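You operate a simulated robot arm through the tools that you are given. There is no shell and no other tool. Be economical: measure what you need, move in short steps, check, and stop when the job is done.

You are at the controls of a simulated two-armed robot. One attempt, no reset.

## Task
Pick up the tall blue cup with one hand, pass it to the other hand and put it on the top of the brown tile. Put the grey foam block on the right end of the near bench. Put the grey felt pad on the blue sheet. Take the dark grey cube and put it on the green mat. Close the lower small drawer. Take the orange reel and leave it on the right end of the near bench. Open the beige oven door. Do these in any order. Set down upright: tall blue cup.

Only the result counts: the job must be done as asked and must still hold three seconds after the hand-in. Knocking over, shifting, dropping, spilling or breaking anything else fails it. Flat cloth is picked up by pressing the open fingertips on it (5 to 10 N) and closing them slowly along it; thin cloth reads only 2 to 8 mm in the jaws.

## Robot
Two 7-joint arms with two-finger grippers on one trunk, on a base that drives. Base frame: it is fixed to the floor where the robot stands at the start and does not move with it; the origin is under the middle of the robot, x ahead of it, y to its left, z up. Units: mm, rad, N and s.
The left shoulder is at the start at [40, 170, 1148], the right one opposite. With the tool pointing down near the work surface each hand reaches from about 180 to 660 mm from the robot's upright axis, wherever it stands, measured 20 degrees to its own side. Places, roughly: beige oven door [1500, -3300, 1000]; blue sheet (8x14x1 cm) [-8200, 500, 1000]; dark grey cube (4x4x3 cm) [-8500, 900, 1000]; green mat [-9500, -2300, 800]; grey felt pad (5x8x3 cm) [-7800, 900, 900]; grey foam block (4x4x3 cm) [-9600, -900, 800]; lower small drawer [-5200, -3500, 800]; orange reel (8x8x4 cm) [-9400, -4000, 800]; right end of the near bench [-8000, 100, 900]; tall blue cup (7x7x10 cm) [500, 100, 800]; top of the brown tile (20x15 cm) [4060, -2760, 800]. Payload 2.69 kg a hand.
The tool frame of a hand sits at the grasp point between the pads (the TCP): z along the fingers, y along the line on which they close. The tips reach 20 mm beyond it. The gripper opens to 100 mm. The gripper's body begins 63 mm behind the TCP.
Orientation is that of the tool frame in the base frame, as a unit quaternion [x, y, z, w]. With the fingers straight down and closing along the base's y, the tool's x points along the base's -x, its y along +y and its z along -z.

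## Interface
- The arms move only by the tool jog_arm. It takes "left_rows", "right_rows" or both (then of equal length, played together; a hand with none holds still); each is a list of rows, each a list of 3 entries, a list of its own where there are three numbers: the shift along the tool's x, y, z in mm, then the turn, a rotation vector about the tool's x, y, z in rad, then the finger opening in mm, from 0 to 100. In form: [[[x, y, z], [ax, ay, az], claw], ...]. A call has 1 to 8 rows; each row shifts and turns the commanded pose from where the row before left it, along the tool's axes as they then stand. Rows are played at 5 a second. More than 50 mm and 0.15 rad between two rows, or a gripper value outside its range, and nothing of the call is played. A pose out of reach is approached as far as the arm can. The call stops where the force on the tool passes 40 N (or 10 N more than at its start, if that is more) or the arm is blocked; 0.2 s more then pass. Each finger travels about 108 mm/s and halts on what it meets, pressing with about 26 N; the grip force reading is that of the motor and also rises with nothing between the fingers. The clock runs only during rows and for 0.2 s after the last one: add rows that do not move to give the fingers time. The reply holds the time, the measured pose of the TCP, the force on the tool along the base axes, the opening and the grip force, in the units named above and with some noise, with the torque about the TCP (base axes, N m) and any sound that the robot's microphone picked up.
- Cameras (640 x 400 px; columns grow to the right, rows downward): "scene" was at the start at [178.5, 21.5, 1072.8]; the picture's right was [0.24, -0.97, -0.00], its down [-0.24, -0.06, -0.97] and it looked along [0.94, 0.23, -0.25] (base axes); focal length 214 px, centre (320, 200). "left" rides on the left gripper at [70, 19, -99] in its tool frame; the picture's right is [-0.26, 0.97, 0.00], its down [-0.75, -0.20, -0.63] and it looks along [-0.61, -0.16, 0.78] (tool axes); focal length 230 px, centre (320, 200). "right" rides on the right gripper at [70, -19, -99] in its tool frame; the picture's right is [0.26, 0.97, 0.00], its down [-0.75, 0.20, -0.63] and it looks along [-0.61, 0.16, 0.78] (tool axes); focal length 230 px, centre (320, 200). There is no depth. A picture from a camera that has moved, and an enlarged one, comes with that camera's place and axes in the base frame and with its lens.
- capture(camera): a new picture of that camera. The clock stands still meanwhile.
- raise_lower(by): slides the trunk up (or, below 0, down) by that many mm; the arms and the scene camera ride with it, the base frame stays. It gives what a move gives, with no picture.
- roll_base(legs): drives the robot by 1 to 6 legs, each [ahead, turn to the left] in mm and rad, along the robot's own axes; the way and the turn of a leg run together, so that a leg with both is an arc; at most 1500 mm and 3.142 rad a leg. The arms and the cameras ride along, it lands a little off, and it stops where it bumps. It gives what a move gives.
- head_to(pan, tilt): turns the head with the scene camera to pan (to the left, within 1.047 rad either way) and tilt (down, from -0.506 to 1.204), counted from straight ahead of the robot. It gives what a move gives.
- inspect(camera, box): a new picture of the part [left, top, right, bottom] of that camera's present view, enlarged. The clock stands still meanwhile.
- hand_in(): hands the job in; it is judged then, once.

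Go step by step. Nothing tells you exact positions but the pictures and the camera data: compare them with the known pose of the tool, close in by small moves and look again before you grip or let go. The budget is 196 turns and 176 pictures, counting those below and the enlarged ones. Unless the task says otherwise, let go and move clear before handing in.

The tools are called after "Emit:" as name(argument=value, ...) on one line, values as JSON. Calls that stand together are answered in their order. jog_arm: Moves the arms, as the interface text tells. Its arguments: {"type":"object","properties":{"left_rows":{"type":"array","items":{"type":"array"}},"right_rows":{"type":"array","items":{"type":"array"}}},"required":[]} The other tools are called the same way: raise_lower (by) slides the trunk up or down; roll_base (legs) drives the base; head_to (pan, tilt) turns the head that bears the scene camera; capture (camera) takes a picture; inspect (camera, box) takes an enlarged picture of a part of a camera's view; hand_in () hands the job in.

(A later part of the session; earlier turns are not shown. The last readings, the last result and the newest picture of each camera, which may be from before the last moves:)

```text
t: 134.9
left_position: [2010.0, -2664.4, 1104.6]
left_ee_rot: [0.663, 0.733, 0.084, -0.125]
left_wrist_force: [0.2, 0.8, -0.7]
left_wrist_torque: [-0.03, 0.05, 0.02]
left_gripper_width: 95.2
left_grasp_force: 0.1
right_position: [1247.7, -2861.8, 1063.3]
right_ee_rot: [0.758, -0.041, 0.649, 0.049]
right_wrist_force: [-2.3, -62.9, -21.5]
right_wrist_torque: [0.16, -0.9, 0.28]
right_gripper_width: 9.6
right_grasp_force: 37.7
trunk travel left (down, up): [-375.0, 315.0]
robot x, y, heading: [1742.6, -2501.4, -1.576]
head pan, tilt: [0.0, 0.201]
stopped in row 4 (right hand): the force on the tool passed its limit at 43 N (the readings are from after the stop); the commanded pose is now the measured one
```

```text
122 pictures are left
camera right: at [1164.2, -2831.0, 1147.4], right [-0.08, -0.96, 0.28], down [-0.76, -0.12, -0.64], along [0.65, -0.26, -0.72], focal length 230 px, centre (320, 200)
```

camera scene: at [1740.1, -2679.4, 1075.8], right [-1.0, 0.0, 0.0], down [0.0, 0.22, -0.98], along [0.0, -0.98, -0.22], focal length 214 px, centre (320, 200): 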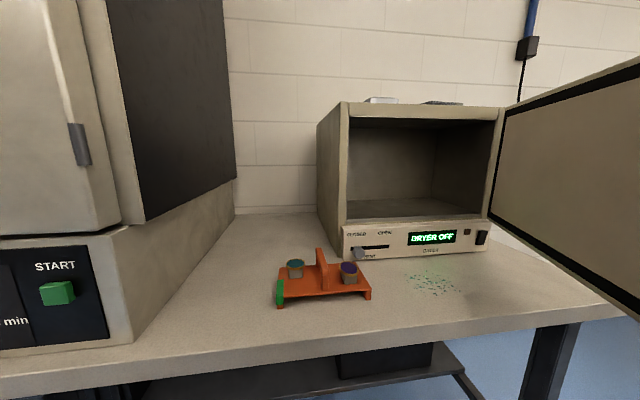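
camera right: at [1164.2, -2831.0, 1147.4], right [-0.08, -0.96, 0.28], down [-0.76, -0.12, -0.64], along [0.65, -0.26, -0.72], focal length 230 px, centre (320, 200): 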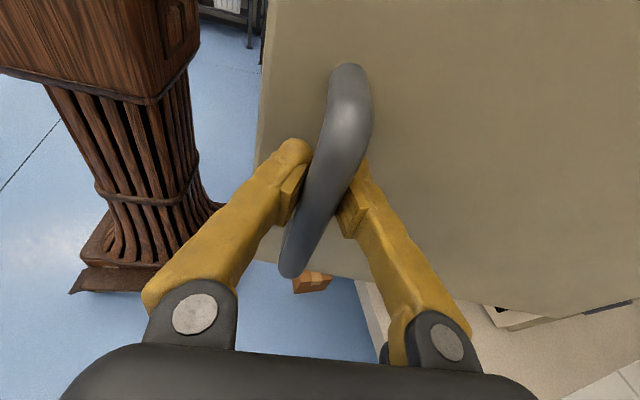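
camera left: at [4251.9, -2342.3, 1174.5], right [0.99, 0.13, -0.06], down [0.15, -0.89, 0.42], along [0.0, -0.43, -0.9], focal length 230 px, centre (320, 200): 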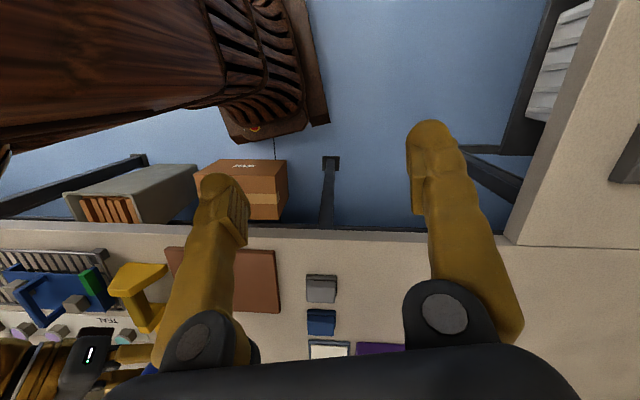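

The door is past 90°. Releasing the handle and withdrawing the hand.

Emit:
jog_arm(right_rows=[[[0, 0, 0], [0, 0, 0], 30], [[0, 0, 0], [0, 0, 0], 60], [[0, 0, -20], [0, 0, 0], 60], [[0, 0, -30], [0, 0, 0], 60], [[0, -10, -30], [0, 0, 0], 60], [[0, -40, 0], [0, 0, 0], 60], [[0, -40, 0], [0, 0, 0], 60], [[0, -40, 0], [0, 0, 0], 60]])

Emit:
capture(camera="scene")

Emit:
capture(camera="right")

```text
t: 136.7
left_position: [2011.0, -2653.5, 1106.6]
left_ee_rot: [0.665, 0.733, 0.08, -0.118]
left_wrist_force: [-0.2, -0.8, -0.1]
left_wrist_torque: [-0.02, -0.05, 0.01]
left_gripper_width: 95.2
left_grasp_force: 0.1
right_position: [1210.4, -2718.5, 1072.2]
right_ee_rot: [0.758, -0.034, 0.65, 0.048]
right_wrist_force: [-0.8, -0.3, 1.3]
right_wrist_torque: [0.01, -0.01, -0.01]
right_gripper_width: 59.9
right_grasp_force: 0.2
right hand out of reach, approached as far as the arm can: row 5
trunk travel left (down, up): [-375.0, 315.0]
robot x, y, heading: [1742.1, -2498.2, -1.576]
head pan, tilt: [0.0, 0.201]
```

```text
121 pictures are left
camera scene: at [1740.1, -2678.5, 1076.1], right [-1.0, 0.01, 0.0], down [0.0, 0.21, -0.98], along [-0.01, -0.98, -0.21], focal length 214 px, centre (320, 200)
```

scene: 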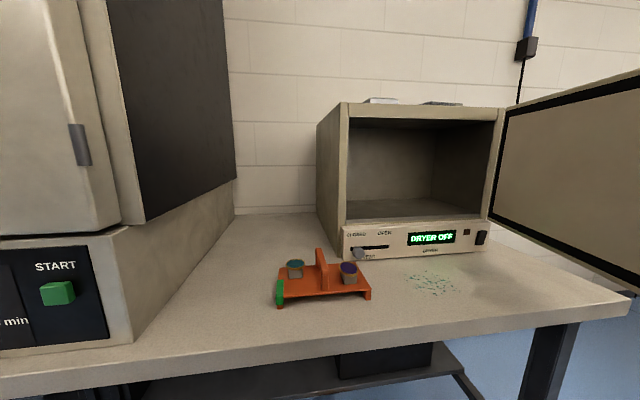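

```text
120 pictures are left
camera right: at [1127.2, -2687.0, 1156.5], right [-0.07, -0.96, 0.28], down [-0.76, -0.13, -0.64], along [0.65, -0.26, -0.71], focal length 230 px, centre (320, 200)
```

right: 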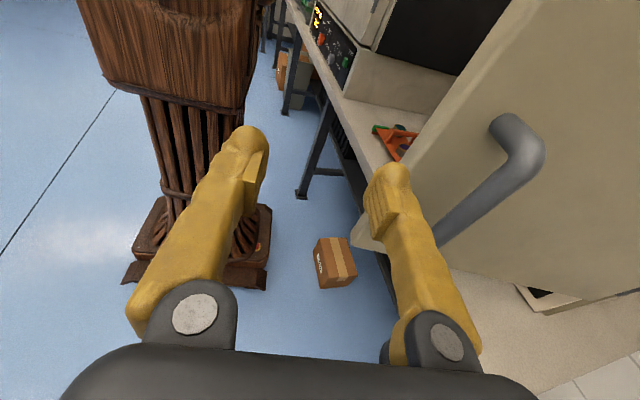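

The oven door is open and the hand is clear. I'll back off, fold the right arm to its standard pose and face the far side of the room.

Emit:
roll_base(legs=[[-450, 0]])

Emit:
jog_arm(right_rows=[[[0, -10, 30], [0, -0.15, 0], 60], [[0, 0, 30], [0, -0.15, 0], 60], [[0, 0, 30], [0, -0.15, 0], 60], [[0, 0, 30], [0, -0.15, 0], 60], [[0, 0, 0], [0, -0.15, 0], 60], [[0, 0, 0], [0, -0.15, 0], 60], [[0, 0, 0], [0, -0.15, 0], 60], [[0, 0, 0], [0, -0.15, 0], 60]])

Emit:
jog_arm(right_rows=[[[0, 0, 0], [0, -0.11, 0], 60], [[0, 0, 0], [0, -0.11, 0], 60], [[0, 0, 0], [0, 0, -0.15], 60], [[0, 0, 0], [0, 0, -0.15], 60], [[0, 0, 0], [0, 0, -0.15], 60], [[0, 0, 0], [0, 0, -0.15], 60], [[0, 0, 0], [0, 0, -0.15], 60], [[0, 0, 0], [0, 0, -0.15], 60]])

Emit:
jog_arm(right_rows=[[[0, 0, 0], [0, 0, -0.15], 60], [[0, 0, 0], [0, 0, -0.15], 60], [[0, 0, 0], [0, 0, -0.15], 60], [[0, 0, 0], [0, 0, -0.15], 60], [[0, 0, 0], [0, 0, -0.08], 60], [[0, 0, 0], [0, 0, 0], 60]])

Emit:
roll_base(legs=[[0, -0.78], [0, -0.78]])

Emit:
head_to(pan=0.0, tilt=0.2)

Emit:
capture(camera="scene")

```text
t: 139.4
left_position: [2013.2, -2203.8, 1105.7]
left_ee_rot: [0.666, 0.732, 0.08, -0.118]
left_wrist_force: [0.7, 1.0, 0.8]
left_wrist_torque: [0.0, 0.03, 0.01]
left_gripper_width: 94.9
left_grasp_force: 0.0
right_position: [1214.4, -2265.1, 1073.6]
right_ee_rot: [0.759, -0.036, 0.648, 0.051]
right_wrist_force: [-0.2, 0.8, 0.4]
right_wrist_torque: [0.04, 0.03, -0.05]
right_gripper_width: 59.8
right_grasp_force: 0.0
trunk travel left (down, up): [-375.0, 315.0]
robot x, y, heading: [1748.3, -2044.8, -1.582]
head pan, tilt: [0.0, 0.201]
```

```text
t: 141.2
left_position: [2012.7, -2197.1, 1109.8]
left_ee_rot: [0.654, 0.74, 0.08, -0.139]
left_wrist_force: [0.7, -0.5, -0.1]
left_wrist_torque: [0.03, -0.03, 0.04]
left_gripper_width: 94.8
left_grasp_force: 0.2
right_position: [1326.0, -2254.8, 1033.2]
right_ee_rot: [0.992, -0.057, 0.106, 0.028]
right_wrist_force: [0.0, -0.1, -0.2]
right_wrist_torque: [0.02, -0.04, 0.01]
right_gripper_width: 60.0
right_grasp_force: 0.1
trunk travel left (down, up): [-375.0, 315.0]
robot x, y, heading: [1740.9, -2045.8, -1.584]
head pan, tilt: [0.0, 0.201]
```

```text
t: 143.0
left_position: [2012.6, -2195.8, 1109.6]
left_ee_rot: [0.654, 0.739, 0.081, -0.139]
left_wrist_force: [-0.5, 0.0, 0.2]
left_wrist_torque: [-0.02, 0.01, 0.04]
left_gripper_width: 95.1
left_grasp_force: 0.2
right_position: [1325.9, -2254.9, 1033.1]
right_ee_rot: [0.924, 0.381, -0.012, 0.019]
right_wrist_force: [0.4, 0.2, 0.2]
right_wrist_torque: [0.01, -0.03, -0.01]
right_gripper_width: 60.1
right_grasp_force: 0.0
trunk travel left (down, up): [-375.0, 315.0]
robot x, y, heading: [1745.0, -2046.4, -1.585]
head pan, tilt: [0.0, 0.201]
```

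```text
t: 144.4
left_position: [2013.4, -2196.1, 1110.3]
left_ee_rot: [0.654, 0.739, 0.08, -0.139]
left_wrist_force: [0.4, 0.7, -0.7]
left_wrist_torque: [-0.01, -0.01, 0.02]
left_gripper_width: 95.1
left_grasp_force: 0.0
right_position: [1325.1, -2255.2, 1032.5]
right_ee_rot: [0.745, 0.667, -0.016, 0.014]
right_wrist_force: [-0.3, 0.2, 0.7]
right_wrist_torque: [0.0, 0.01, 0.0]
right_gripper_width: 60.0
right_grasp_force: 0.1
trunk travel left (down, up): [-375.0, 315.0]
robot x, y, heading: [1747.7, -2046.6, -1.577]
head pan, tilt: [0.0, 0.201]
```

```text
t: 149.0
left_position: [1597.6, -2318.1, 1114.7]
left_ee_rot: [0.988, 0.054, 0.143, -0.028]
left_wrist_force: [0.1, 0.7, -0.3]
left_wrist_torque: [0.0, 0.01, 0.03]
left_gripper_width: 94.9
left_grasp_force: 0.0
right_position: [1532.1, -1627.4, 1032.3]
right_ee_rot: [0.999, -0.049, -0.023, -0.001]
right_wrist_force: [1.4, 0.7, -0.6]
right_wrist_torque: [0.04, 0.04, -0.01]
right_gripper_width: 60.1
right_grasp_force: 0.1
trunk travel left (down, up): [-375.0, 315.0]
robot x, y, heading: [1743.9, -2049.9, -3.137]
head pan, tilt: [0.0, 0.201]
```

```text
t: 149.6
left_position: [1608.0, -2317.5, 1118.1]
left_ee_rot: [0.984, 0.065, 0.158, -0.043]
left_wrist_force: [-0.4, -0.7, -0.3]
left_wrist_torque: [-0.02, 0.04, -0.03]
left_gripper_width: 94.8
left_grasp_force: 0.0
right_position: [1547.3, -1627.7, 1034.4]
right_ee_rot: [0.998, -0.049, -0.031, -0.002]
right_wrist_force: [-0.3, 0.6, -0.5]
right_wrist_torque: [-0.04, 0.0, 0.04]
right_gripper_width: 60.0
right_grasp_force: 0.0
trunk travel left (down, up): [-375.0, 315.0]
robot x, y, heading: [1747.7, -2051.0, -3.141]
head pan, tilt: [0.0, 0.201]
```

```text
119 pictures are left
camera scene: at [1564.5, -2051.9, 1076.0], right [-0.01, 1.0, 0.0], down [0.22, 0.0, -0.98], along [-0.98, -0.01, -0.22], focal length 214 px, centre (320, 200)
```

scene: 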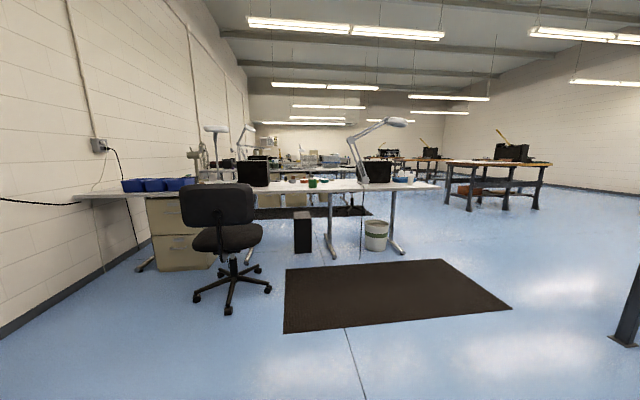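

Desks block the direct way west, but there's a corridor around y ≈ -300. I'll drive there and look along it.

Emit:
roll_base(legs=[[0, -0.667], [600, 0], [600, 0], [600, 0], [500, 0]])

Emit:
roll_base(legs=[[0, 0.667]])

Emit:
capture(camera="scene")

```text
t: 163.3
left_position: [-340.2, -758.9, 1118.8]
left_ee_rot: [0.951, -0.262, 0.164, 0.013]
left_wrist_force: [-0.4, -0.5, 0.7]
left_wrist_torque: [0.01, 0.0, 0.02]
left_gripper_width: 95.2
left_grasp_force: 0.0
right_position: [41.6, -180.3, 1033.7]
right_ee_rot: [0.927, -0.375, -0.027, -0.012]
right_wrist_force: [-0.5, 0.6, 0.2]
right_wrist_torque: [0.0, -0.03, 0.0]
right_gripper_width: 60.1
right_grasp_force: 0.0
trunk travel left (down, up): [-375.0, 315.0]
robot x, y, heading: [-66.4, -632.1, 2.477]
head pan, tilt: [0.0, 0.201]
```

```text
t: 165.6
left_position: [-195.6, -905.2, 1127.2]
left_ee_rot: [0.984, 0.063, 0.16, -0.042]
left_wrist_force: [1.0, 0.3, -0.2]
left_wrist_torque: [0.01, 0.0, 0.03]
left_gripper_width: 94.8
left_grasp_force: 0.1
right_position: [-246.4, -214.3, 1035.9]
right_ee_rot: [0.998, -0.051, -0.037, -0.002]
right_wrist_force: [-0.2, 0.6, -0.1]
right_wrist_torque: [0.02, -0.01, 0.01]
right_gripper_width: 60.2
right_grasp_force: 0.1
trunk travel left (down, up): [-375.0, 315.0]
robot x, y, heading: [-64.8, -636.2, -3.14]
head pan, tilt: [0.0, 0.201]
```

```text
118 pictures are left
camera scene: at [-246.9, -635.0, 1075.9], right [0.0, 1.0, 0.0], down [0.22, 0.0, -0.98], along [-0.98, 0.0, -0.22], focal length 214 px, centre (320, 200)
```

scene: 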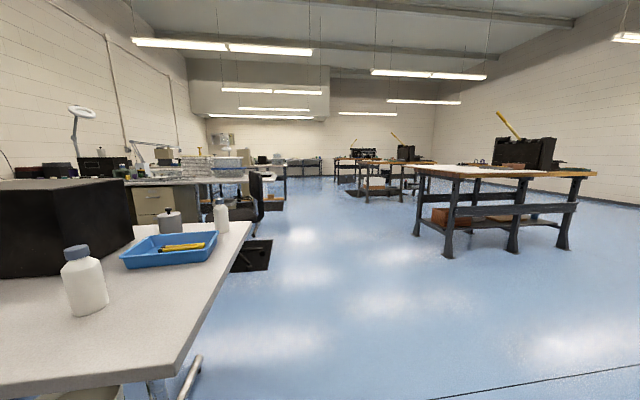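

The corridor ahead is clear. Driving west along it.

Emit:
roll_base(legs=[[0, -0.07], [700, 0], [700, 0], [700, 0], [700, 0], [700, 0]])

Emit:
head_to(pan=0.5, tilt=0.2)

Emit:
capture(camera="scene")

```text
t: 183.7
left_position: [-3703.6, -660.1, 1131.5]
left_ee_rot: [0.983, 0.039, 0.176, -0.047]
left_wrist_force: [0.2, -0.1, 0.3]
left_wrist_torque: [0.01, 0.01, 0.01]
left_gripper_width: 95.2
left_grasp_force: 0.0
right_position: [-3705.9, 35.0, 1040.8]
right_ee_rot: [0.995, -0.094, -0.045, 0.003]
right_wrist_force: [0.0, -0.2, -0.3]
right_wrist_torque: [-0.04, -0.01, -0.02]
right_gripper_width: 60.3
right_grasp_force: 0.1
trunk travel left (down, up): [-375.0, 315.0]
robot x, y, heading: [-3566.5, -401.3, 3.079]
head pan, tilt: [0.0, 0.201]
```

```text
t: 184.6
left_position: [-3694.6, -660.3, 1136.8]
left_ee_rot: [0.98, 0.049, 0.184, -0.061]
left_wrist_force: [-50.1, -0.5, -34.8]
left_wrist_torque: [1.54, 1.15, -2.82]
left_gripper_width: 94.1
left_grasp_force: 0.0
right_position: [-3695.5, 35.6, 1044.4]
right_ee_rot: [0.992, -0.104, -0.064, 0.018]
right_wrist_force: [-0.2, -0.4, 0.0]
right_wrist_torque: [-0.01, 0.0, 0.02]
right_gripper_width: 59.9
right_grasp_force: 0.0
trunk travel left (down, up): [-375.0, 315.0]
robot x, y, heading: [-3565.2, -398.6, 3.075]
head pan, tilt: [0.499, 0.201]
```

```text
117 pictures are left
camera scene: at [-3738.9, -433.7, 1076.0], right [-0.42, 0.91, -0.01], down [0.2, 0.08, -0.98], along [-0.89, -0.41, -0.21], focal length 214 px, centre (320, 200)
```

scene: 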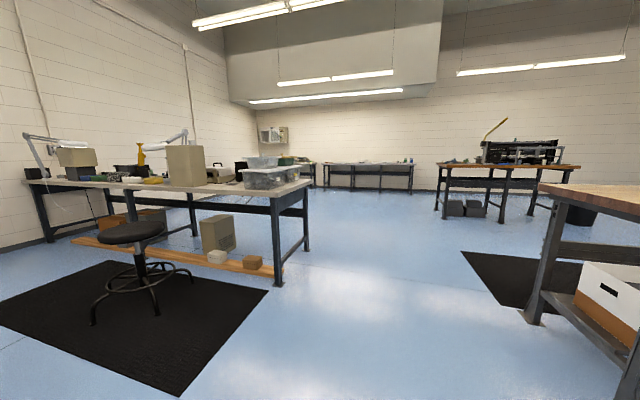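

The left hand had crept back against the robot's body. I'll move both hands forward to a normal carrying pose.

Emit:
jog_arm(left_rows=[[[-30, 0, 0], [0, 0, 0], 95], [[-35, 0, 0], [-0.04, -0.13, 0], 95], [[-35, 0, 0], [-0.04, -0.12, 0], 95], [[-35, 0, 10], [-0.04, -0.12, 0], 95], [[-35, 0, 20], [0, 0, 0.0], 95], [[-35, 0, 20], [0, 0, 0], 95], [[-35, 0, 20], [0, 0, 0], 95], [[0, 0, 0], [0, 0, 0], 95]], right_rows=[[[-35, 0, 0], [0.036, 0.128, 0], 60], [[-35, 20, 0], [0, 0, -0.14], 60], [[-35, 30, 0], [0, 0, 0], 60], [[-35, 33, 0], [0, 0, 0], 60], [[-35, 33, 0], [0, 0, 0], 60], [[-35, 33, 0], [0, 0, 0], 60], [[-35, 33, 0], [0, 0, 0], 60], [[0, 33, 0], [0, 0, 0], 60]])

Emit:
capture(camera="scene")

```text
t: 186.4
left_position: [-3920.8, -679.5, 1034.4]
left_ee_rot: [0.999, 0.036, -0.015, 0.017]
left_wrist_force: [0.0, -1.0, 0.4]
left_wrist_torque: [0.01, 0.07, 0.04]
left_gripper_width: 95.2
left_grasp_force: 0.1
right_position: [-3947.5, -160.0, 1039.0]
right_ee_rot: [1.0, -0.025, 0.01, -0.009]
right_wrist_force: [0.4, 0.1, 0.0]
right_wrist_torque: [0.02, 0.02, 0.04]
right_gripper_width: 59.8
right_grasp_force: 0.0
trunk travel left (down, up): [-375.0, 315.0]
robot x, y, heading: [-3566.6, -403.3, 3.074]
head pan, tilt: [0.499, 0.201]
```

```text
116 pictures are left
camera scene: at [-3737.6, -435.1, 1076.2], right [-0.42, 0.91, -0.01], down [0.2, 0.08, -0.98], along [-0.89, -0.41, -0.21], focal length 214 px, centre (320, 200)
```

scene: 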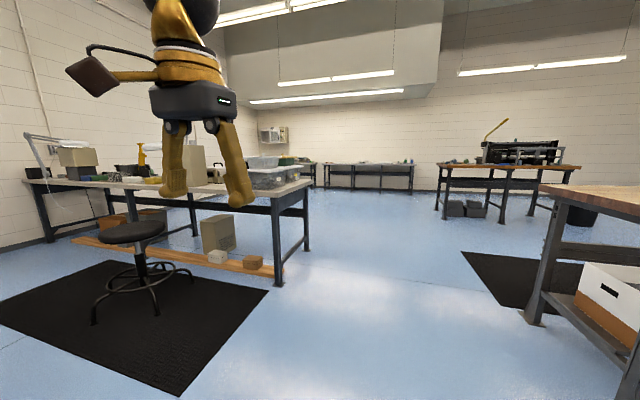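

The drawer seems to be on the desk at the left, near the wall end, past the stool. I'll zoom there and look further left to plan the route.

Emit:
inspect(camera="scene", box=[0, 120, 260, 260])

Emit:
roll_base(legs=[[300, 0], [0, 0.9]])

Emit:
capture(camera="scene")

```text
2.46 times, centred on (130, 190) of scene
camera zoom: at [-3737.6, -435.1, 1076.2], right [-0.42, 0.91, -0.01], down [0.2, 0.08, -0.98], along [-0.89, -0.41, -0.21], focal length 528 px, centre (788, 225)
```

zoom: 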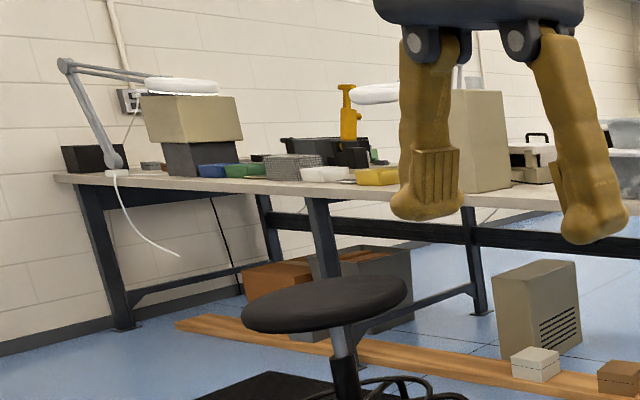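

```text
t: 190.8
left_position: [-3866.7, -830.9, 1032.7]
left_ee_rot: [0.883, 0.468, -0.005, 0.023]
left_wrist_force: [0.3, -0.5, 0.0]
left_wrist_torque: [0.02, 0.0, 0.01]
left_gripper_width: 95.2
left_grasp_force: 0.0
right_position: [-4290.9, -530.6, 1036.5]
right_ee_rot: [0.91, 0.415, 0.007, -0.013]
right_wrist_force: [0.7, 0.9, 0.3]
right_wrist_torque: [-0.01, -0.01, -0.01]
right_gripper_width: 59.9
right_grasp_force: 0.0
trunk travel left (down, up): [-375.0, 315.0]
robot x, y, heading: [-3867.1, -380.0, -2.303]
head pan, tilt: [0.499, 0.201]
```

```text
114 pictures are left
camera scene: at [-3949.8, -533.8, 1076.0], right [-0.97, 0.23, -0.01], down [0.06, 0.21, -0.98], along [-0.23, -0.95, -0.21], focal length 214 px, centre (320, 200)
```

scene: 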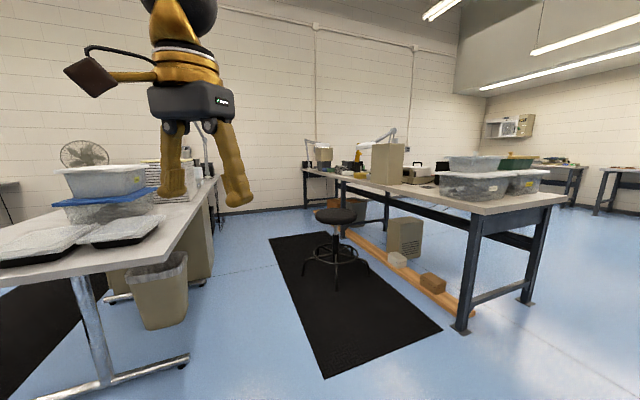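

The aisle between the white desk and the stool is wide enough along x ≈ -3870. I'll drive down it and then face the desk.

Emit:
roll_base(legs=[[0, 0.725], [600, 0], [600, 0], [600, 0], [600, 0], [550, 0]])

Emit:
roll_base(legs=[[0, -0.78], [0, -0.78]])

Emit:
head_to(pan=0.0, tilt=0.25)

Emit:
capture(camera="scene")

```text
t: 207.9
left_position: [-3600.9, -3655.1, 1036.8]
left_ee_rot: [0.659, 0.751, -0.002, 0.026]
left_wrist_force: [-0.2, 0.6, 0.5]
left_wrist_torque: [0.04, 0.0, 0.02]
left_gripper_width: 95.0
left_grasp_force: 0.1
right_position: [-4120.0, -3708.7, 1043.9]
right_ee_rot: [0.705, 0.709, -0.003, -0.009]
right_wrist_force: [-0.2, -0.3, -0.1]
right_wrist_torque: [0.02, 0.01, 0.0]
right_gripper_width: 59.9
right_grasp_force: 0.0
trunk travel left (down, up): [-375.0, 315.0]
robot x, y, heading: [-3902.2, -3328.0, -1.577]
head pan, tilt: [0.499, 0.201]
```

```text
t: 212.5
left_position: [-4206.7, -3632.8, 1033.2]
left_ee_rot: [0.998, 0.067, -0.013, 0.019]
left_wrist_force: [0.2, -0.7, -0.1]
left_wrist_torque: [0.03, 0.04, 0.0]
left_gripper_width: 95.2
left_grasp_force: 0.1
right_position: [-4267.3, -3115.4, 1049.0]
right_ee_rot: [1.0, 0.007, -0.004, -0.008]
right_wrist_force: [-0.3, -1.1, -0.1]
right_wrist_torque: [0.01, 0.0, -0.04]
right_gripper_width: 60.0
right_grasp_force: 0.0
trunk travel left (down, up): [-375.0, 315.0]
robot x, y, heading: [-3899.4, -3338.7, 3.138]
head pan, tilt: [0.499, 0.201]
```

```text
t: 213.5
left_position: [-4183.1, -3631.7, 1019.8]
left_ee_rot: [0.997, 0.066, 0.017, 0.021]
left_wrist_force: [0.0, 0.2, -0.1]
left_wrist_torque: [-0.01, 0.02, -0.01]
left_gripper_width: 94.7
left_grasp_force: 0.0
right_position: [-4250.9, -3114.8, 1053.7]
right_ee_rot: [1.0, 0.007, -0.013, -0.009]
right_wrist_force: [0.0, 0.4, 0.7]
right_wrist_torque: [-0.03, 0.01, -0.02]
right_gripper_width: 60.2
right_grasp_force: 0.0
trunk travel left (down, up): [-375.0, 315.0]
robot x, y, heading: [-3901.5, -3335.6, 3.136]
head pan, tilt: [0.0, 0.25]
```

```text
113 pictures are left
camera scene: at [-4085.9, -3336.3, 1071.3], right [0.0, 1.0, 0.0], down [0.26, 0.0, -0.96], along [-0.96, 0.0, -0.26], focal length 214 px, centre (320, 200)
```

scene: 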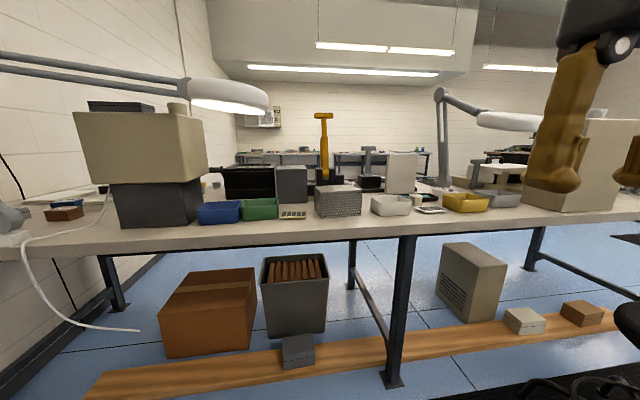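

Something box-like is near the expected drawer spot; I'll zoom in.

Emit:
inspect(camera="scene", box=[200, 140, 440, 240])

```text
2.67 times, centred on (320, 190) of scene
camera zoom: at [-4085.9, -3336.3, 1071.3], right [0.0, 1.0, 0.0], down [0.26, 0.0, -0.96], along [-0.96, 0.0, -0.26], focal length 572 px, centre (320, 227)
```

zoom: 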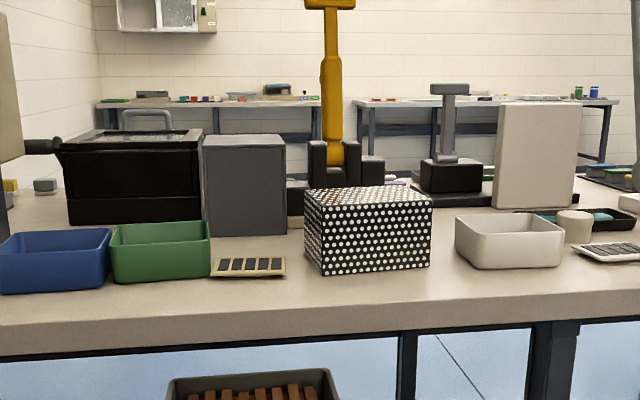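

No drawer front on this side; the grey box at about [-5068…, -3470] may be the drawer unit, facing the far (west) side. I'll go round the desk and view it from there.

Emit:
roll_base(legs=[[0, -0.78], [0, -0.78]])

Emit:
roll_base(legs=[[700, 0], [700, 0], [700, 0], [500, 0], [0, 0.78], [0, 0.78]])

Emit:
roll_base(legs=[[700, 0], [700, 0], [700, 0]])

Emit:
capture(camera="scene")

```text
t: 218.1
left_position: [-4198.1, -3053.2, 1030.6]
left_ee_rot: [0.751, -0.66, -0.018, 0.009]
left_wrist_force: [-0.3, -0.7, -0.4]
left_wrist_torque: [0.01, 0.05, -0.04]
left_gripper_width: 94.9
left_grasp_force: 0.1
right_position: [-3681.4, -2989.0, 1054.9]
right_ee_rot: [0.711, -0.703, -0.003, -0.015]
right_wrist_force: [0.2, -0.8, -0.6]
right_wrist_torque: [0.01, 0.04, 0.03]
right_gripper_width: 60.0
right_grasp_force: 0.0
trunk travel left (down, up): [-375.0, 315.0]
robot x, y, heading: [-3907.1, -3337.9, 1.568]
head pan, tilt: [0.0, 0.25]
```

```text
t: 233.8
left_position: [-4274.8, -784.6, 1012.6]
left_ee_rot: [0.958, -0.284, 0.035, 0.028]
left_wrist_force: [-0.3, -1.3, -0.7]
left_wrist_torque: [0.08, 0.0, 0.0]
left_gripper_width: 94.8
left_grasp_force: 0.0
right_position: [-3949.1, -377.6, 1069.6]
right_ee_rot: [0.927, -0.373, -0.032, -0.026]
right_wrist_force: [0.1, -1.0, -0.1]
right_wrist_torque: [0.08, 0.01, 0.03]
right_gripper_width: 60.2
right_grasp_force: 0.0
trunk travel left (down, up): [-375.0, 315.0]
robot x, y, heading: [-3896.0, -740.9, 2.357]
head pan, tilt: [0.0, 0.25]
stopped in leg 6: the robot was blocked; the commanded pose is now the measured one
```

```text
t: 240.1
left_position: [-5117.6, 66.2, 1033.7]
left_ee_rot: [0.941, -0.333, 0.04, 0.036]
left_wrist_force: [0.7, -1.0, 0.0]
left_wrist_torque: [0.1, 0.07, -0.01]
left_gripper_width: 94.9
left_grasp_force: 0.1
right_position: [-4756.4, 440.3, 1072.3]
right_ee_rot: [0.918, -0.395, -0.033, -0.027]
right_wrist_force: [-0.7, -0.7, 0.5]
right_wrist_torque: [0.0, -0.02, 0.0]
right_gripper_width: 60.0
right_grasp_force: 0.0
trunk travel left (down, up): [-375.0, 315.0]
robot x, y, heading: [-4737.7, 60.5, 2.205]
head pan, tilt: [0.0, 0.25]
stopped in leg 2: the robot was blocked; the commanded pose is now the measured one
```

```text
111 pictures are left
camera scene: at [-4845.0, 208.9, 1070.7], right [0.81, 0.59, 0.0], down [0.16, -0.21, -0.96], along [-0.57, 0.78, -0.27], focal length 214 px, centre (320, 200)
```

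scene: 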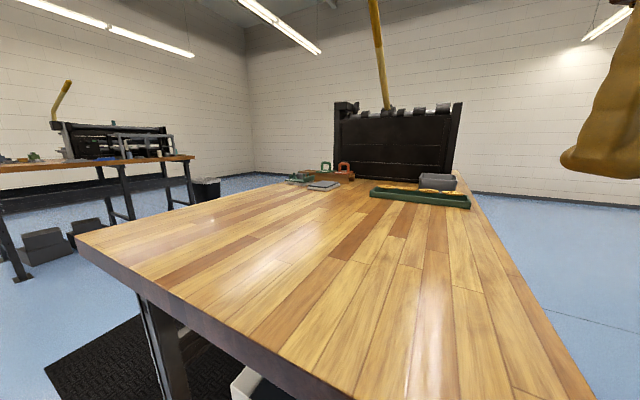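

A turn stopped early and I bumped the wooden bench's edge; nothing on it looks disturbed. Backing away and turning west, one stage at a time.

Emit:
roll_base(legs=[[-650, 0]])

Emit:
roll_base(legs=[[0, 0.5], [0, 0.437]])

Emit:
capture(camera="scene")

```text
t: 243.8
left_position: [-4728.5, -462.1, 1034.0]
left_ee_rot: [0.943, -0.326, 0.046, 0.039]
left_wrist_force: [-0.6, 0.2, 0.0]
left_wrist_torque: [0.04, 0.0, -0.02]
left_gripper_width: 95.0
left_grasp_force: 0.0
right_position: [-4366.2, -87.1, 1074.3]
right_ee_rot: [0.918, -0.394, -0.037, -0.028]
right_wrist_force: [0.2, 0.0, 0.6]
right_wrist_torque: [-0.01, 0.03, 0.04]
right_gripper_width: 60.1
right_grasp_force: 0.1
trunk travel left (down, up): [-375.0, 315.0]
robot x, y, heading: [-4348.1, -459.4, 2.201]
head pan, tilt: [0.0, 0.25]
```

```text
t: 246.9
left_position: [-4566.4, -767.9, 1035.2]
left_ee_rot: [0.988, 0.138, 0.066, 0.011]
left_wrist_force: [-0.2, -0.6, 0.0]
left_wrist_torque: [0.04, 0.01, 0.01]
left_gripper_width: 95.3
left_grasp_force: 0.0
right_position: [-4641.4, -251.4, 1078.3]
right_ee_rot: [0.997, 0.061, -0.054, -0.009]
right_wrist_force: [-0.4, 0.7, 0.1]
right_wrist_torque: [0.01, 0.01, 0.01]
right_gripper_width: 60.2
right_grasp_force: 0.0
trunk travel left (down, up): [-375.0, 315.0]
robot x, y, heading: [-4349.1, -463.4, 3.139]
head pan, tilt: [0.0, 0.25]
```

```text
110 pictures are left
camera scene: at [-4530.5, -457.8, 1071.3], right [0.0, 1.0, 0.0], down [0.26, 0.0, -0.96], along [-0.96, 0.0, -0.26], focal length 214 px, centre (320, 200)
```

scene: 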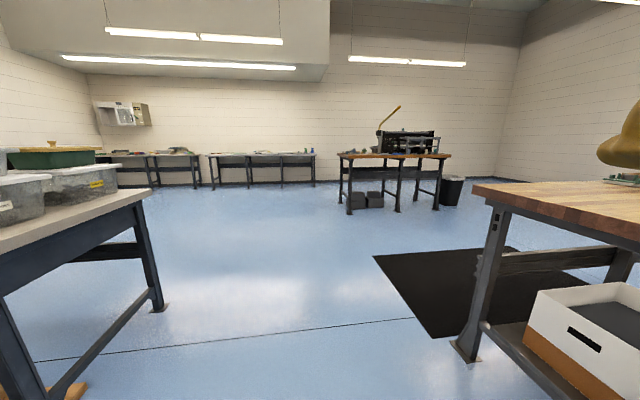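

West is clear. Driving on to x ≈ -6000, then turning south toward the back of the desk.

Emit:
roll_base(legs=[[600, 0], [600, 0], [450, 0]])

Emit:
roll_base(legs=[[0, 0.78], [0, 0.79]])

Emit:
head_to(pan=0.2, tilt=0.2)

Emit:
capture(camera="scene")

```text
t: 255.6
left_position: [-6203.3, -759.0, 1035.5]
left_ee_rot: [0.985, 0.153, 0.084, 0.004]
left_wrist_force: [-0.3, 0.0, 0.2]
left_wrist_torque: [0.02, -0.04, -0.04]
left_gripper_width: 95.0
left_grasp_force: 0.1
right_position: [-6265.8, -240.3, 1081.8]
right_ee_rot: [0.996, 0.057, -0.062, -0.009]
right_wrist_force: [-0.2, 0.4, 0.6]
right_wrist_torque: [-0.02, -0.03, -0.01]
right_gripper_width: 60.0
right_grasp_force: 0.1
trunk travel left (down, up): [-375.0, 315.0]
robot x, y, heading: [-5989.7, -446.1, 3.134]
head pan, tilt: [0.0, 0.25]
```

```text
t: 260.2
left_position: [-5676.1, -655.7, 1042.3]
left_ee_rot: [0.586, 0.806, 0.06, -0.059]
left_wrist_force: [-0.1, -0.2, -0.9]
left_wrist_torque: [0.03, -0.03, -0.01]
left_gripper_width: 95.1
left_grasp_force: 0.1
right_position: [-6199.2, -705.5, 1085.2]
right_ee_rot: [0.665, 0.743, -0.058, 0.041]
right_wrist_force: [-0.3, 0.6, -0.5]
right_wrist_torque: [0.0, -0.01, -0.01]
right_gripper_width: 60.0
right_grasp_force: 0.0
trunk travel left (down, up): [-375.0, 315.0]
robot x, y, heading: [-5995.8, -447.8, -1.584]
head pan, tilt: [0.0, 0.25]
```

```text
t: 260.9
left_position: [-5674.2, -647.3, 1043.0]
left_ee_rot: [0.57, 0.816, 0.061, -0.075]
left_wrist_force: [-0.1, 0.0, 0.0]
left_wrist_torque: [0.01, -0.03, -0.03]
left_gripper_width: 94.7
left_grasp_force: 0.0
right_position: [-6197.5, -698.4, 1095.2]
right_ee_rot: [0.672, 0.735, -0.062, 0.057]
right_wrist_force: [1.0, -0.6, 0.4]
right_wrist_torque: [0.05, -0.01, 0.0]
right_gripper_width: 60.0
right_grasp_force: 0.0
trunk travel left (down, up): [-375.0, 315.0]
robot x, y, heading: [-5997.4, -448.3, -1.584]
head pan, tilt: [0.201, 0.201]
```

```text
109 pictures are left
camera scene: at [-5980.8, -629.0, 1075.9], right [-0.98, -0.18, 0.0], down [-0.04, 0.21, -0.98], along [0.18, -0.96, -0.22], focal length 214 px, centre (320, 200)
```

scene: 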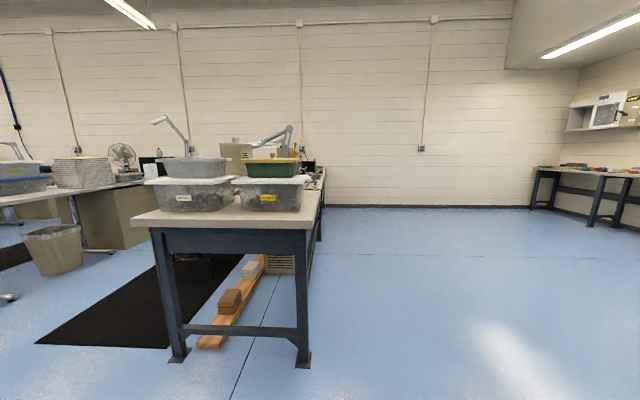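

The west aisle is clear. I'll drive down it a bit further from the desk and then face the desk's back side.

Emit:
roll_base(legs=[[0, -0.145], [700, 0], [700, 0], [700, 0], [750, 0]])

Emit:
roll_base(legs=[[0, 0.86], [0, 0.86]])

Emit:
head_to(pan=0.0, tilt=0.25)

Emit:
capture(camera="scene")

```text
t: 275.9
left_position: [-6139.0, -3496.0, 1042.9]
left_ee_rot: [0.623, 0.776, 0.066, -0.07]
left_wrist_force: [0.5, -0.9, 0.2]
left_wrist_torque: [0.0, -0.01, 0.04]
left_gripper_width: 95.2
left_grasp_force: 0.0
right_position: [-6664.7, -3476.3, 1096.3]
right_ee_rot: [0.719, 0.69, -0.067, 0.052]
right_wrist_force: [-0.3, -0.6, 0.5]
right_wrist_torque: [0.02, -0.01, 0.0]
right_gripper_width: 59.8
right_grasp_force: 0.0
trunk travel left (down, up): [-375.0, 315.0]
robot x, y, heading: [-6430.1, -3255.6, -1.717]
head pan, tilt: [0.201, 0.201]
```

```text
t: 280.9
left_position: [-6246.0, -2924.3, 1050.0]
left_ee_rot: [-0.188, 0.977, -0.015, -0.095]
left_wrist_force: [0.7, 0.7, 0.3]
left_wrist_torque: [-0.01, 0.01, 0.0]
left_gripper_width: 95.2
left_grasp_force: 0.0
right_position: [-6184.6, -3447.7, 1105.8]
right_ee_rot: [-0.055, 0.995, -0.005, 0.085]
right_wrist_force: [0.4, 0.4, 0.3]
right_wrist_torque: [-0.01, -0.01, 0.03]
right_gripper_width: 60.0
right_grasp_force: 0.1
trunk travel left (down, up): [-375.0, 315.0]
robot x, y, heading: [-6431.0, -3259.0, 0.013]
head pan, tilt: [0.201, 0.201]
```

```text
t: 281.6
left_position: [-6254.1, -2923.7, 1054.3]
left_ee_rot: [-0.205, 0.974, -0.025, -0.097]
left_wrist_force: [-0.5, 0.6, 0.1]
left_wrist_torque: [0.01, 0.0, 0.02]
left_gripper_width: 94.9
left_grasp_force: 0.1
right_position: [-6191.0, -3445.3, 1116.3]
right_ee_rot: [-0.044, 0.994, 0.006, 0.101]
right_wrist_force: [-0.4, -0.5, 0.5]
right_wrist_torque: [0.0, 0.01, -0.02]
right_gripper_width: 60.2
right_grasp_force: 0.1
trunk travel left (down, up): [-375.0, 315.0]
robot x, y, heading: [-6431.9, -3262.9, 0.009]
head pan, tilt: [0.0, 0.25]
```

```text
108 pictures are left
camera scene: at [-6249.2, -3258.9, 1071.3], right [0.01, -1.0, 0.0], down [-0.26, 0.0, -0.96], along [0.96, 0.01, -0.26], focal length 214 px, centre (320, 200)
```

scene: 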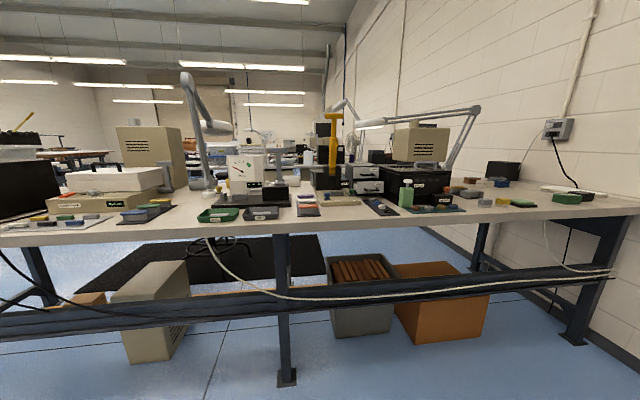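

Emit:
inspect(camera="scene", box=[280, 120, 460, 240])

```text
3.33 times, centred on (370, 180) of scene
camera zoom: at [-6249.2, -3258.9, 1071.3], right [0.01, -1.0, 0.0], down [-0.26, 0.0, -0.96], along [0.96, 0.01, -0.26], focal length 715 px, centre (153, 267)
```

zoom: 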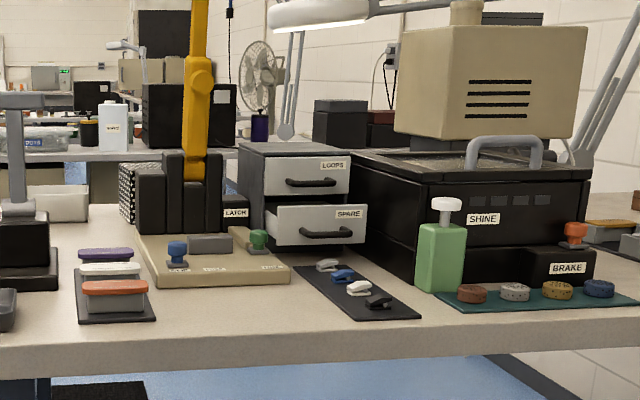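

Found it: a small unit with LOOPS (upper) and SPARE (lower) drawers, the lower one standing out, face at about [-5210, -3495, 848]. I'll move up to the desk so the right hand can push it.

Emit:
roll_base(legs=[[0, -0.14], [470, 0], [0, 0.13]])

Emit:
capture(camera="scene")

```text
t: 285.6
left_position: [-5780.5, -2986.0, 1053.8]
left_ee_rot: [-0.2, 0.975, -0.027, -0.097]
left_wrist_force: [-0.5, 0.8, -0.6]
left_wrist_torque: [-0.02, -0.01, 0.01]
left_gripper_width: 94.9
left_grasp_force: 0.1
right_position: [-5723.2, -3509.2, 1117.2]
right_ee_rot: [-0.038, 0.994, 0.007, 0.101]
right_wrist_force: [0.3, -0.4, 0.2]
right_wrist_torque: [0.02, 0.0, 0.01]
right_gripper_width: 59.9
right_grasp_force: 0.0
trunk travel left (down, up): [-375.0, 315.0]
robot x, y, heading: [-5957.4, -3322.8, -0.002]
head pan, tilt: [0.0, 0.25]
```

```text
106 pictures are left
camera scene: at [-5779.1, -3322.4, 1071.4], right [0.0, -1.0, 0.0], down [-0.26, 0.0, -0.96], along [0.96, 0.0, -0.26], focal length 214 px, centre (320, 200)
```

scene: 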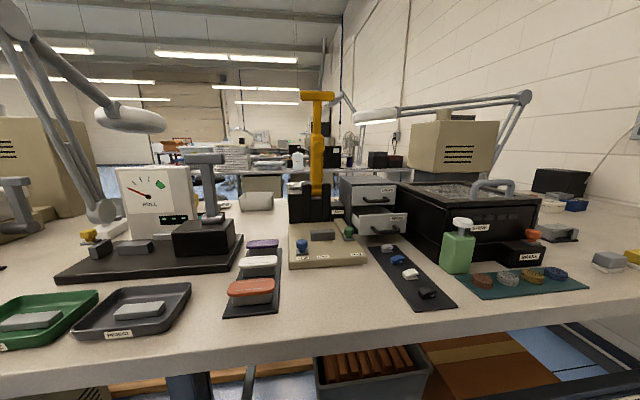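

Emit:
inspect(camera="scene", box=[310, 160, 450, 280])

```text
3.33 times, centred on (380, 220) of scene
camera zoom: at [-5779.1, -3322.4, 1071.4], right [0.0, -1.0, 0.0], down [-0.26, 0.0, -0.96], along [0.96, 0.0, -0.26], focal length 715 px, centre (120, 133)
```

zoom: 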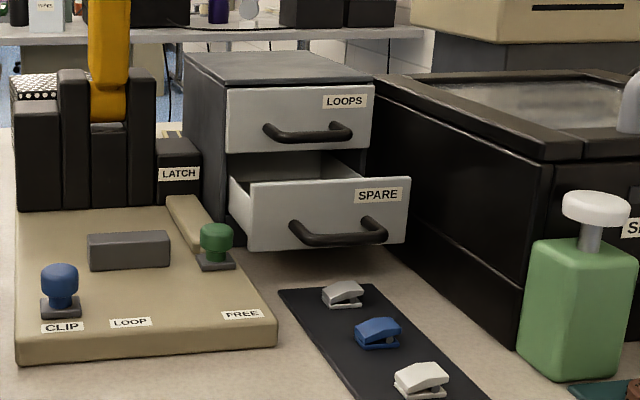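

The lower drawer stands out ~64 mm, face near [-5290, -3476, 872]. I'll tilt the right hand forward-down with fingers closed and approach above it.

Emit:
jog_arm(right_rows=[[[0, 0, 0], [0.014, -0.14, 0.07], 20], [[0, 0, 0], [0, -0.14, 0], 0], [[0, 0, 0], [0, -0.14, 0], 0], [[0, 0, 0], [0, -0.13, 0], 0], [[0, 0, 0], [0, 0, 0], 0]])

Emit:
jog_arm(right_rows=[[[-17, 4, 41], [0, 0, 0], 0], [[-17, 4, 41], [0, 0, 0], 0], [[-17, 4, 41], [0, 0, 0], 0], [[-17, 4, 41], [0, 0, 0], 0], [[-17, 4, 41], [0, 0, 0], 0], [[-17, 4, 41], [0, 0, 0], 0], [[-17, 4, 30], [0, 0, 0], 0], [[0, 0, 0], [0, 0, 0], 0]])

Emit:
capture(camera="scene")

Emit:
capture(camera="right")

```text
refused: row 1 steps farther than a row can; nothing moved
```

```text
t: 287.4
left_position: [-5786.6, -2989.8, 1059.3]
left_ee_rot: [-0.218, 0.969, -0.055, -0.099]
left_wrist_force: [0.2, -0.3, 0.7]
left_wrist_torque: [-0.02, -0.02, -0.01]
left_gripper_width: 95.0
left_grasp_force: 0.0
right_position: [-5549.9, -3462.5, 889.7]
right_ee_rot: [-0.039, 0.993, 0.006, 0.109]
right_wrist_force: [0.2, -0.8, 0.0]
right_wrist_torque: [0.02, 0.02, 0.03]
right_gripper_width: 0.0
right_grasp_force: 26.1
right hand out of reach, approached as far as the arm can: row 1
trunk travel left (down, up): [-375.0, 315.0]
robot x, y, heading: [-5957.7, -3322.9, 0.004]
head pan, tilt: [0.0, 0.25]
```

```text
104 pictures are left
camera scene: at [-5778.8, -3322.4, 1071.4], right [0.0, -1.0, 0.0], down [-0.26, 0.0, -0.96], along [0.96, 0.0, -0.26], focal length 214 px, centre (320, 200)
```

scene: 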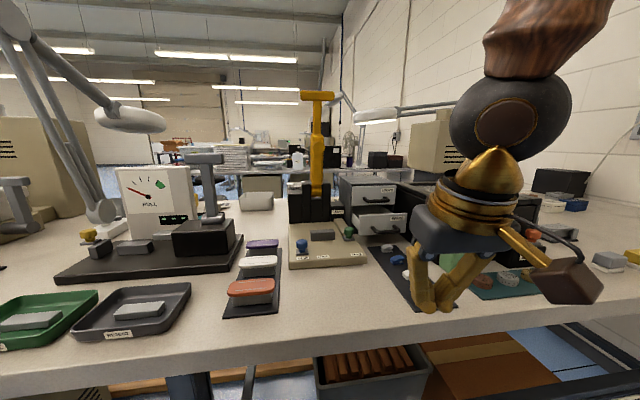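

```text
103 pictures are left
camera right: at [-5639.0, -3488.9, 970.4], right [-0.33, 0.94, -0.05], down [0.58, 0.24, 0.78], along [0.75, 0.22, -0.62], focal length 230 px, centre (320, 200)
```

right: 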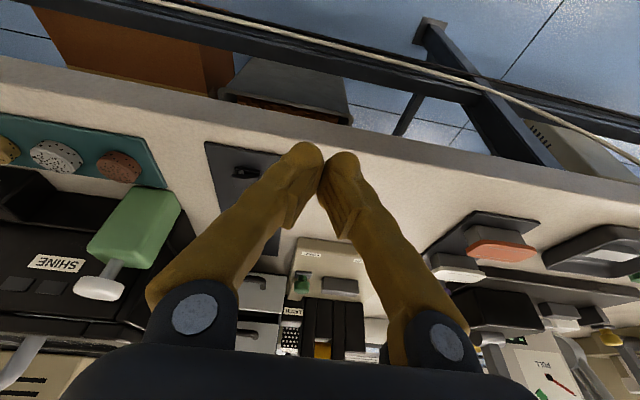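

The tilt call was refused and only the shift ran; the tips are low over the board, so I'll raise the hand first and then tilt.

Emit:
jog_arm(right_rows=[[[0, 0, -40], [0, 0, 0], 0], [[0, 0, -40], [0, 0, 0.07], 0], [[0, 0, 0], [0, -0.14, 0], 0], [[0, 0, 0], [0, -0.14, 0], 0], [[0, 0, 0], [0, -0.14, 0], 0], [[0, 0, 0], [0, -0.13, 0], 0], [[0, 0, 0], [0, 0, 0], 0]])

Emit:
capture(camera="right")

```text
t: 289.1
left_position: [-5787.2, -2989.3, 1059.3]
left_ee_rot: [-0.217, 0.969, -0.055, -0.1]
left_wrist_force: [-0.4, 0.7, -0.9]
left_wrist_torque: [0.02, -0.01, 0.02]
left_gripper_width: 94.8
left_grasp_force: 0.0
right_position: [-5560.3, -3458.7, 972.4]
right_ee_rot: [0.002, 0.923, 0.018, 0.384]
right_wrist_force: [0.0, -0.3, -0.9]
right_wrist_torque: [-0.01, 0.01, 0.04]
right_gripper_width: 0.1
right_grasp_force: 25.7
right hand out of reach, approached as far as the arm can: row 6
trunk travel left (down, up): [-375.0, 315.0]
robot x, y, heading: [-5960.7, -3321.8, 0.002]
head pan, tilt: [0.0, 0.25]
```

```text
102 pictures are left
camera right: at [-5678.6, -3479.5, 991.8], right [-0.19, 0.97, -0.15], down [0.08, 0.17, 0.98], along [0.98, 0.18, -0.11], focal length 230 px, centre (320, 200)
```

right: 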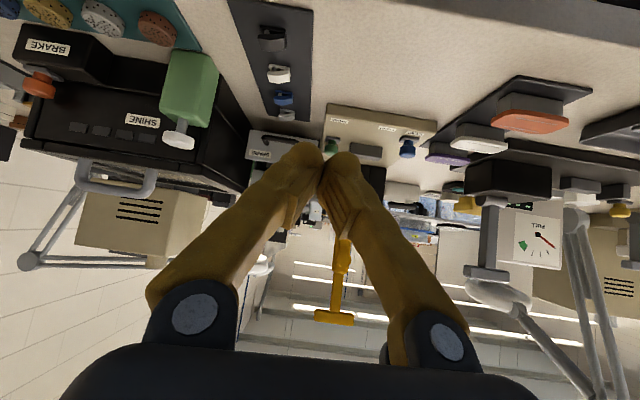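

The face looks to be near x ≈ -5240, y ≈ -3490, z ≈ 855. I'll approach to short of it and check.

Emit:
jog_arm(right_rows=[[[-18, -6.6, 38.4], [0, 0, 0], 0], [[-18, -6.6, 38.4], [0, 0, 0], 0], [[-18, -6.6, 38.4], [0, 0, 0], 0], [[-18, -6.6, 38.4], [0, 0, 0], 0], [[-18, -6.6, 38.4], [0, 0, 0], 0], [[0, 0, 0], [0, 0, 0], 0]])

Emit:
inspect(camera="scene", box=[300, 140, 500, 280])

Emit:
capture(camera="right")

```text
t: 290.4
left_position: [-5786.2, -2989.5, 1059.5]
left_ee_rot: [-0.218, 0.969, -0.054, -0.1]
left_wrist_force: [-1.3, 0.2, -0.2]
left_wrist_torque: [0.02, -0.03, 0.0]
left_gripper_width: 95.3
left_grasp_force: 0.0
right_position: [-5367.0, -3492.1, 889.4]
right_ee_rot: [-0.001, 0.927, 0.01, 0.374]
right_wrist_force: [-0.2, 0.3, 0.0]
right_wrist_torque: [0.04, 0.01, -0.01]
right_gripper_width: 0.0
right_grasp_force: 25.5
trunk travel left (down, up): [-375.0, 315.0]
robot x, y, heading: [-5958.9, -3318.4, -0.0]
head pan, tilt: [0.0, 0.25]
```

```text
2.86 times, centred on (400, 210) of scene
camera zoom: at [-5778.8, -3322.3, 1071.4], right [0.0, -1.0, 0.0], down [-0.26, 0.0, -0.96], along [0.96, 0.0, -0.26], focal length 613 px, centre (91, 171)
```

zoom: 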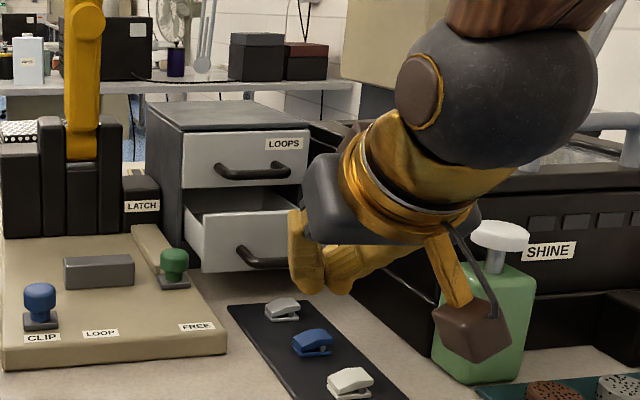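

```text
100 pictures are left
camera right: at [-5486.0, -3512.0, 912.1], right [-0.2, 0.97, -0.16], down [0.1, 0.18, 0.98], along [0.98, 0.18, -0.13], focal length 230 px, centre (320, 200)
```

right: 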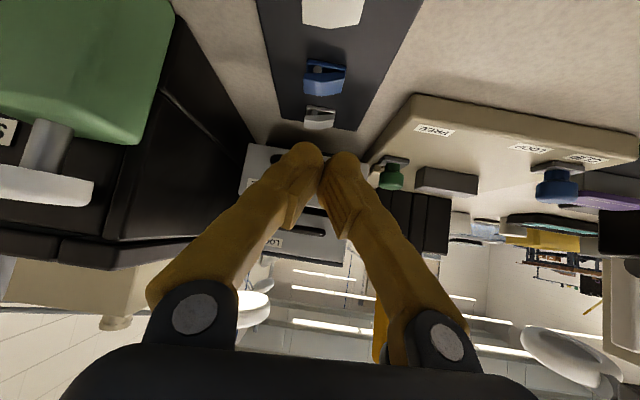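

The fingers line up with the SPARE drawer's face. I'll ease down and forward, staying clear of the green bottle.

Emit:
jog_arm(right_rows=[[[-14.5, 5, 28], [0, 0, 0], 0], [[-14.5, 5, 28], [0, 0, 0], 0], [[-7.2, 0, 6.9], [0, 0, 0], 0], [[-7.2, 0, 6.9], [0, 0, 0], 0], [[-7.2, 0, 6.9], [0, 0, 0], 0], [[0, 0, 0], [0, 0, 0], 0]])

Emit:
inspect(camera="scene", box=[300, 140, 500, 280])

Emit:
capture(camera="right")

```text
t: 291.9
left_position: [-5787.1, -2989.4, 1060.3]
left_ee_rot: [-0.218, 0.969, -0.054, -0.099]
left_wrist_force: [-0.3, -1.0, 0.2]
left_wrist_torque: [0.0, -0.01, -0.01]
left_gripper_width: 94.9
left_grasp_force: 0.1
right_position: [-5277.5, -3479.0, 870.9]
right_ee_rot: [-0.002, 0.927, 0.011, 0.375]
right_wrist_force: [0.2, -0.7, -0.4]
right_wrist_torque: [0.0, 0.01, 0.03]
right_gripper_width: 0.0
right_grasp_force: 25.9
trunk travel left (down, up): [-375.0, 315.0]
robot x, y, heading: [-5954.6, -3319.9, -0.004]
head pan, tilt: [0.0, 0.25]
```

```text
2.86 times, centred on (400, 210) of scene
camera zoom: at [-5778.4, -3322.4, 1071.3], right [0.0, -1.0, 0.0], down [-0.26, 0.0, -0.96], along [0.96, 0.0, -0.26], focal length 613 px, centre (91, 171)
```

zoom: 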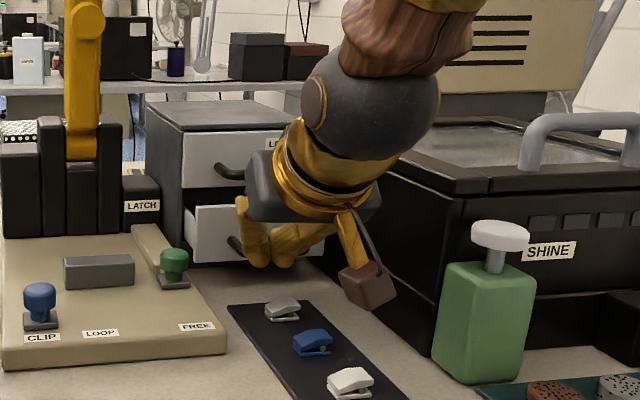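

```text
98 pictures are left
camera right: at [-5396.0, -3500.1, 892.7], right [-0.2, 0.97, -0.16], down [0.1, 0.18, 0.98], along [0.98, 0.18, -0.13], focal length 230 px, centre (320, 200)
```

right: 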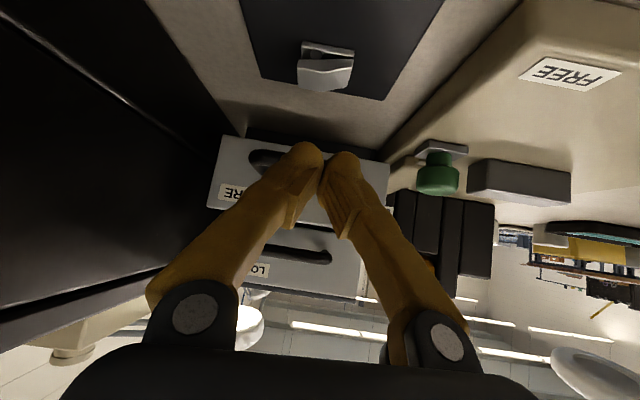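

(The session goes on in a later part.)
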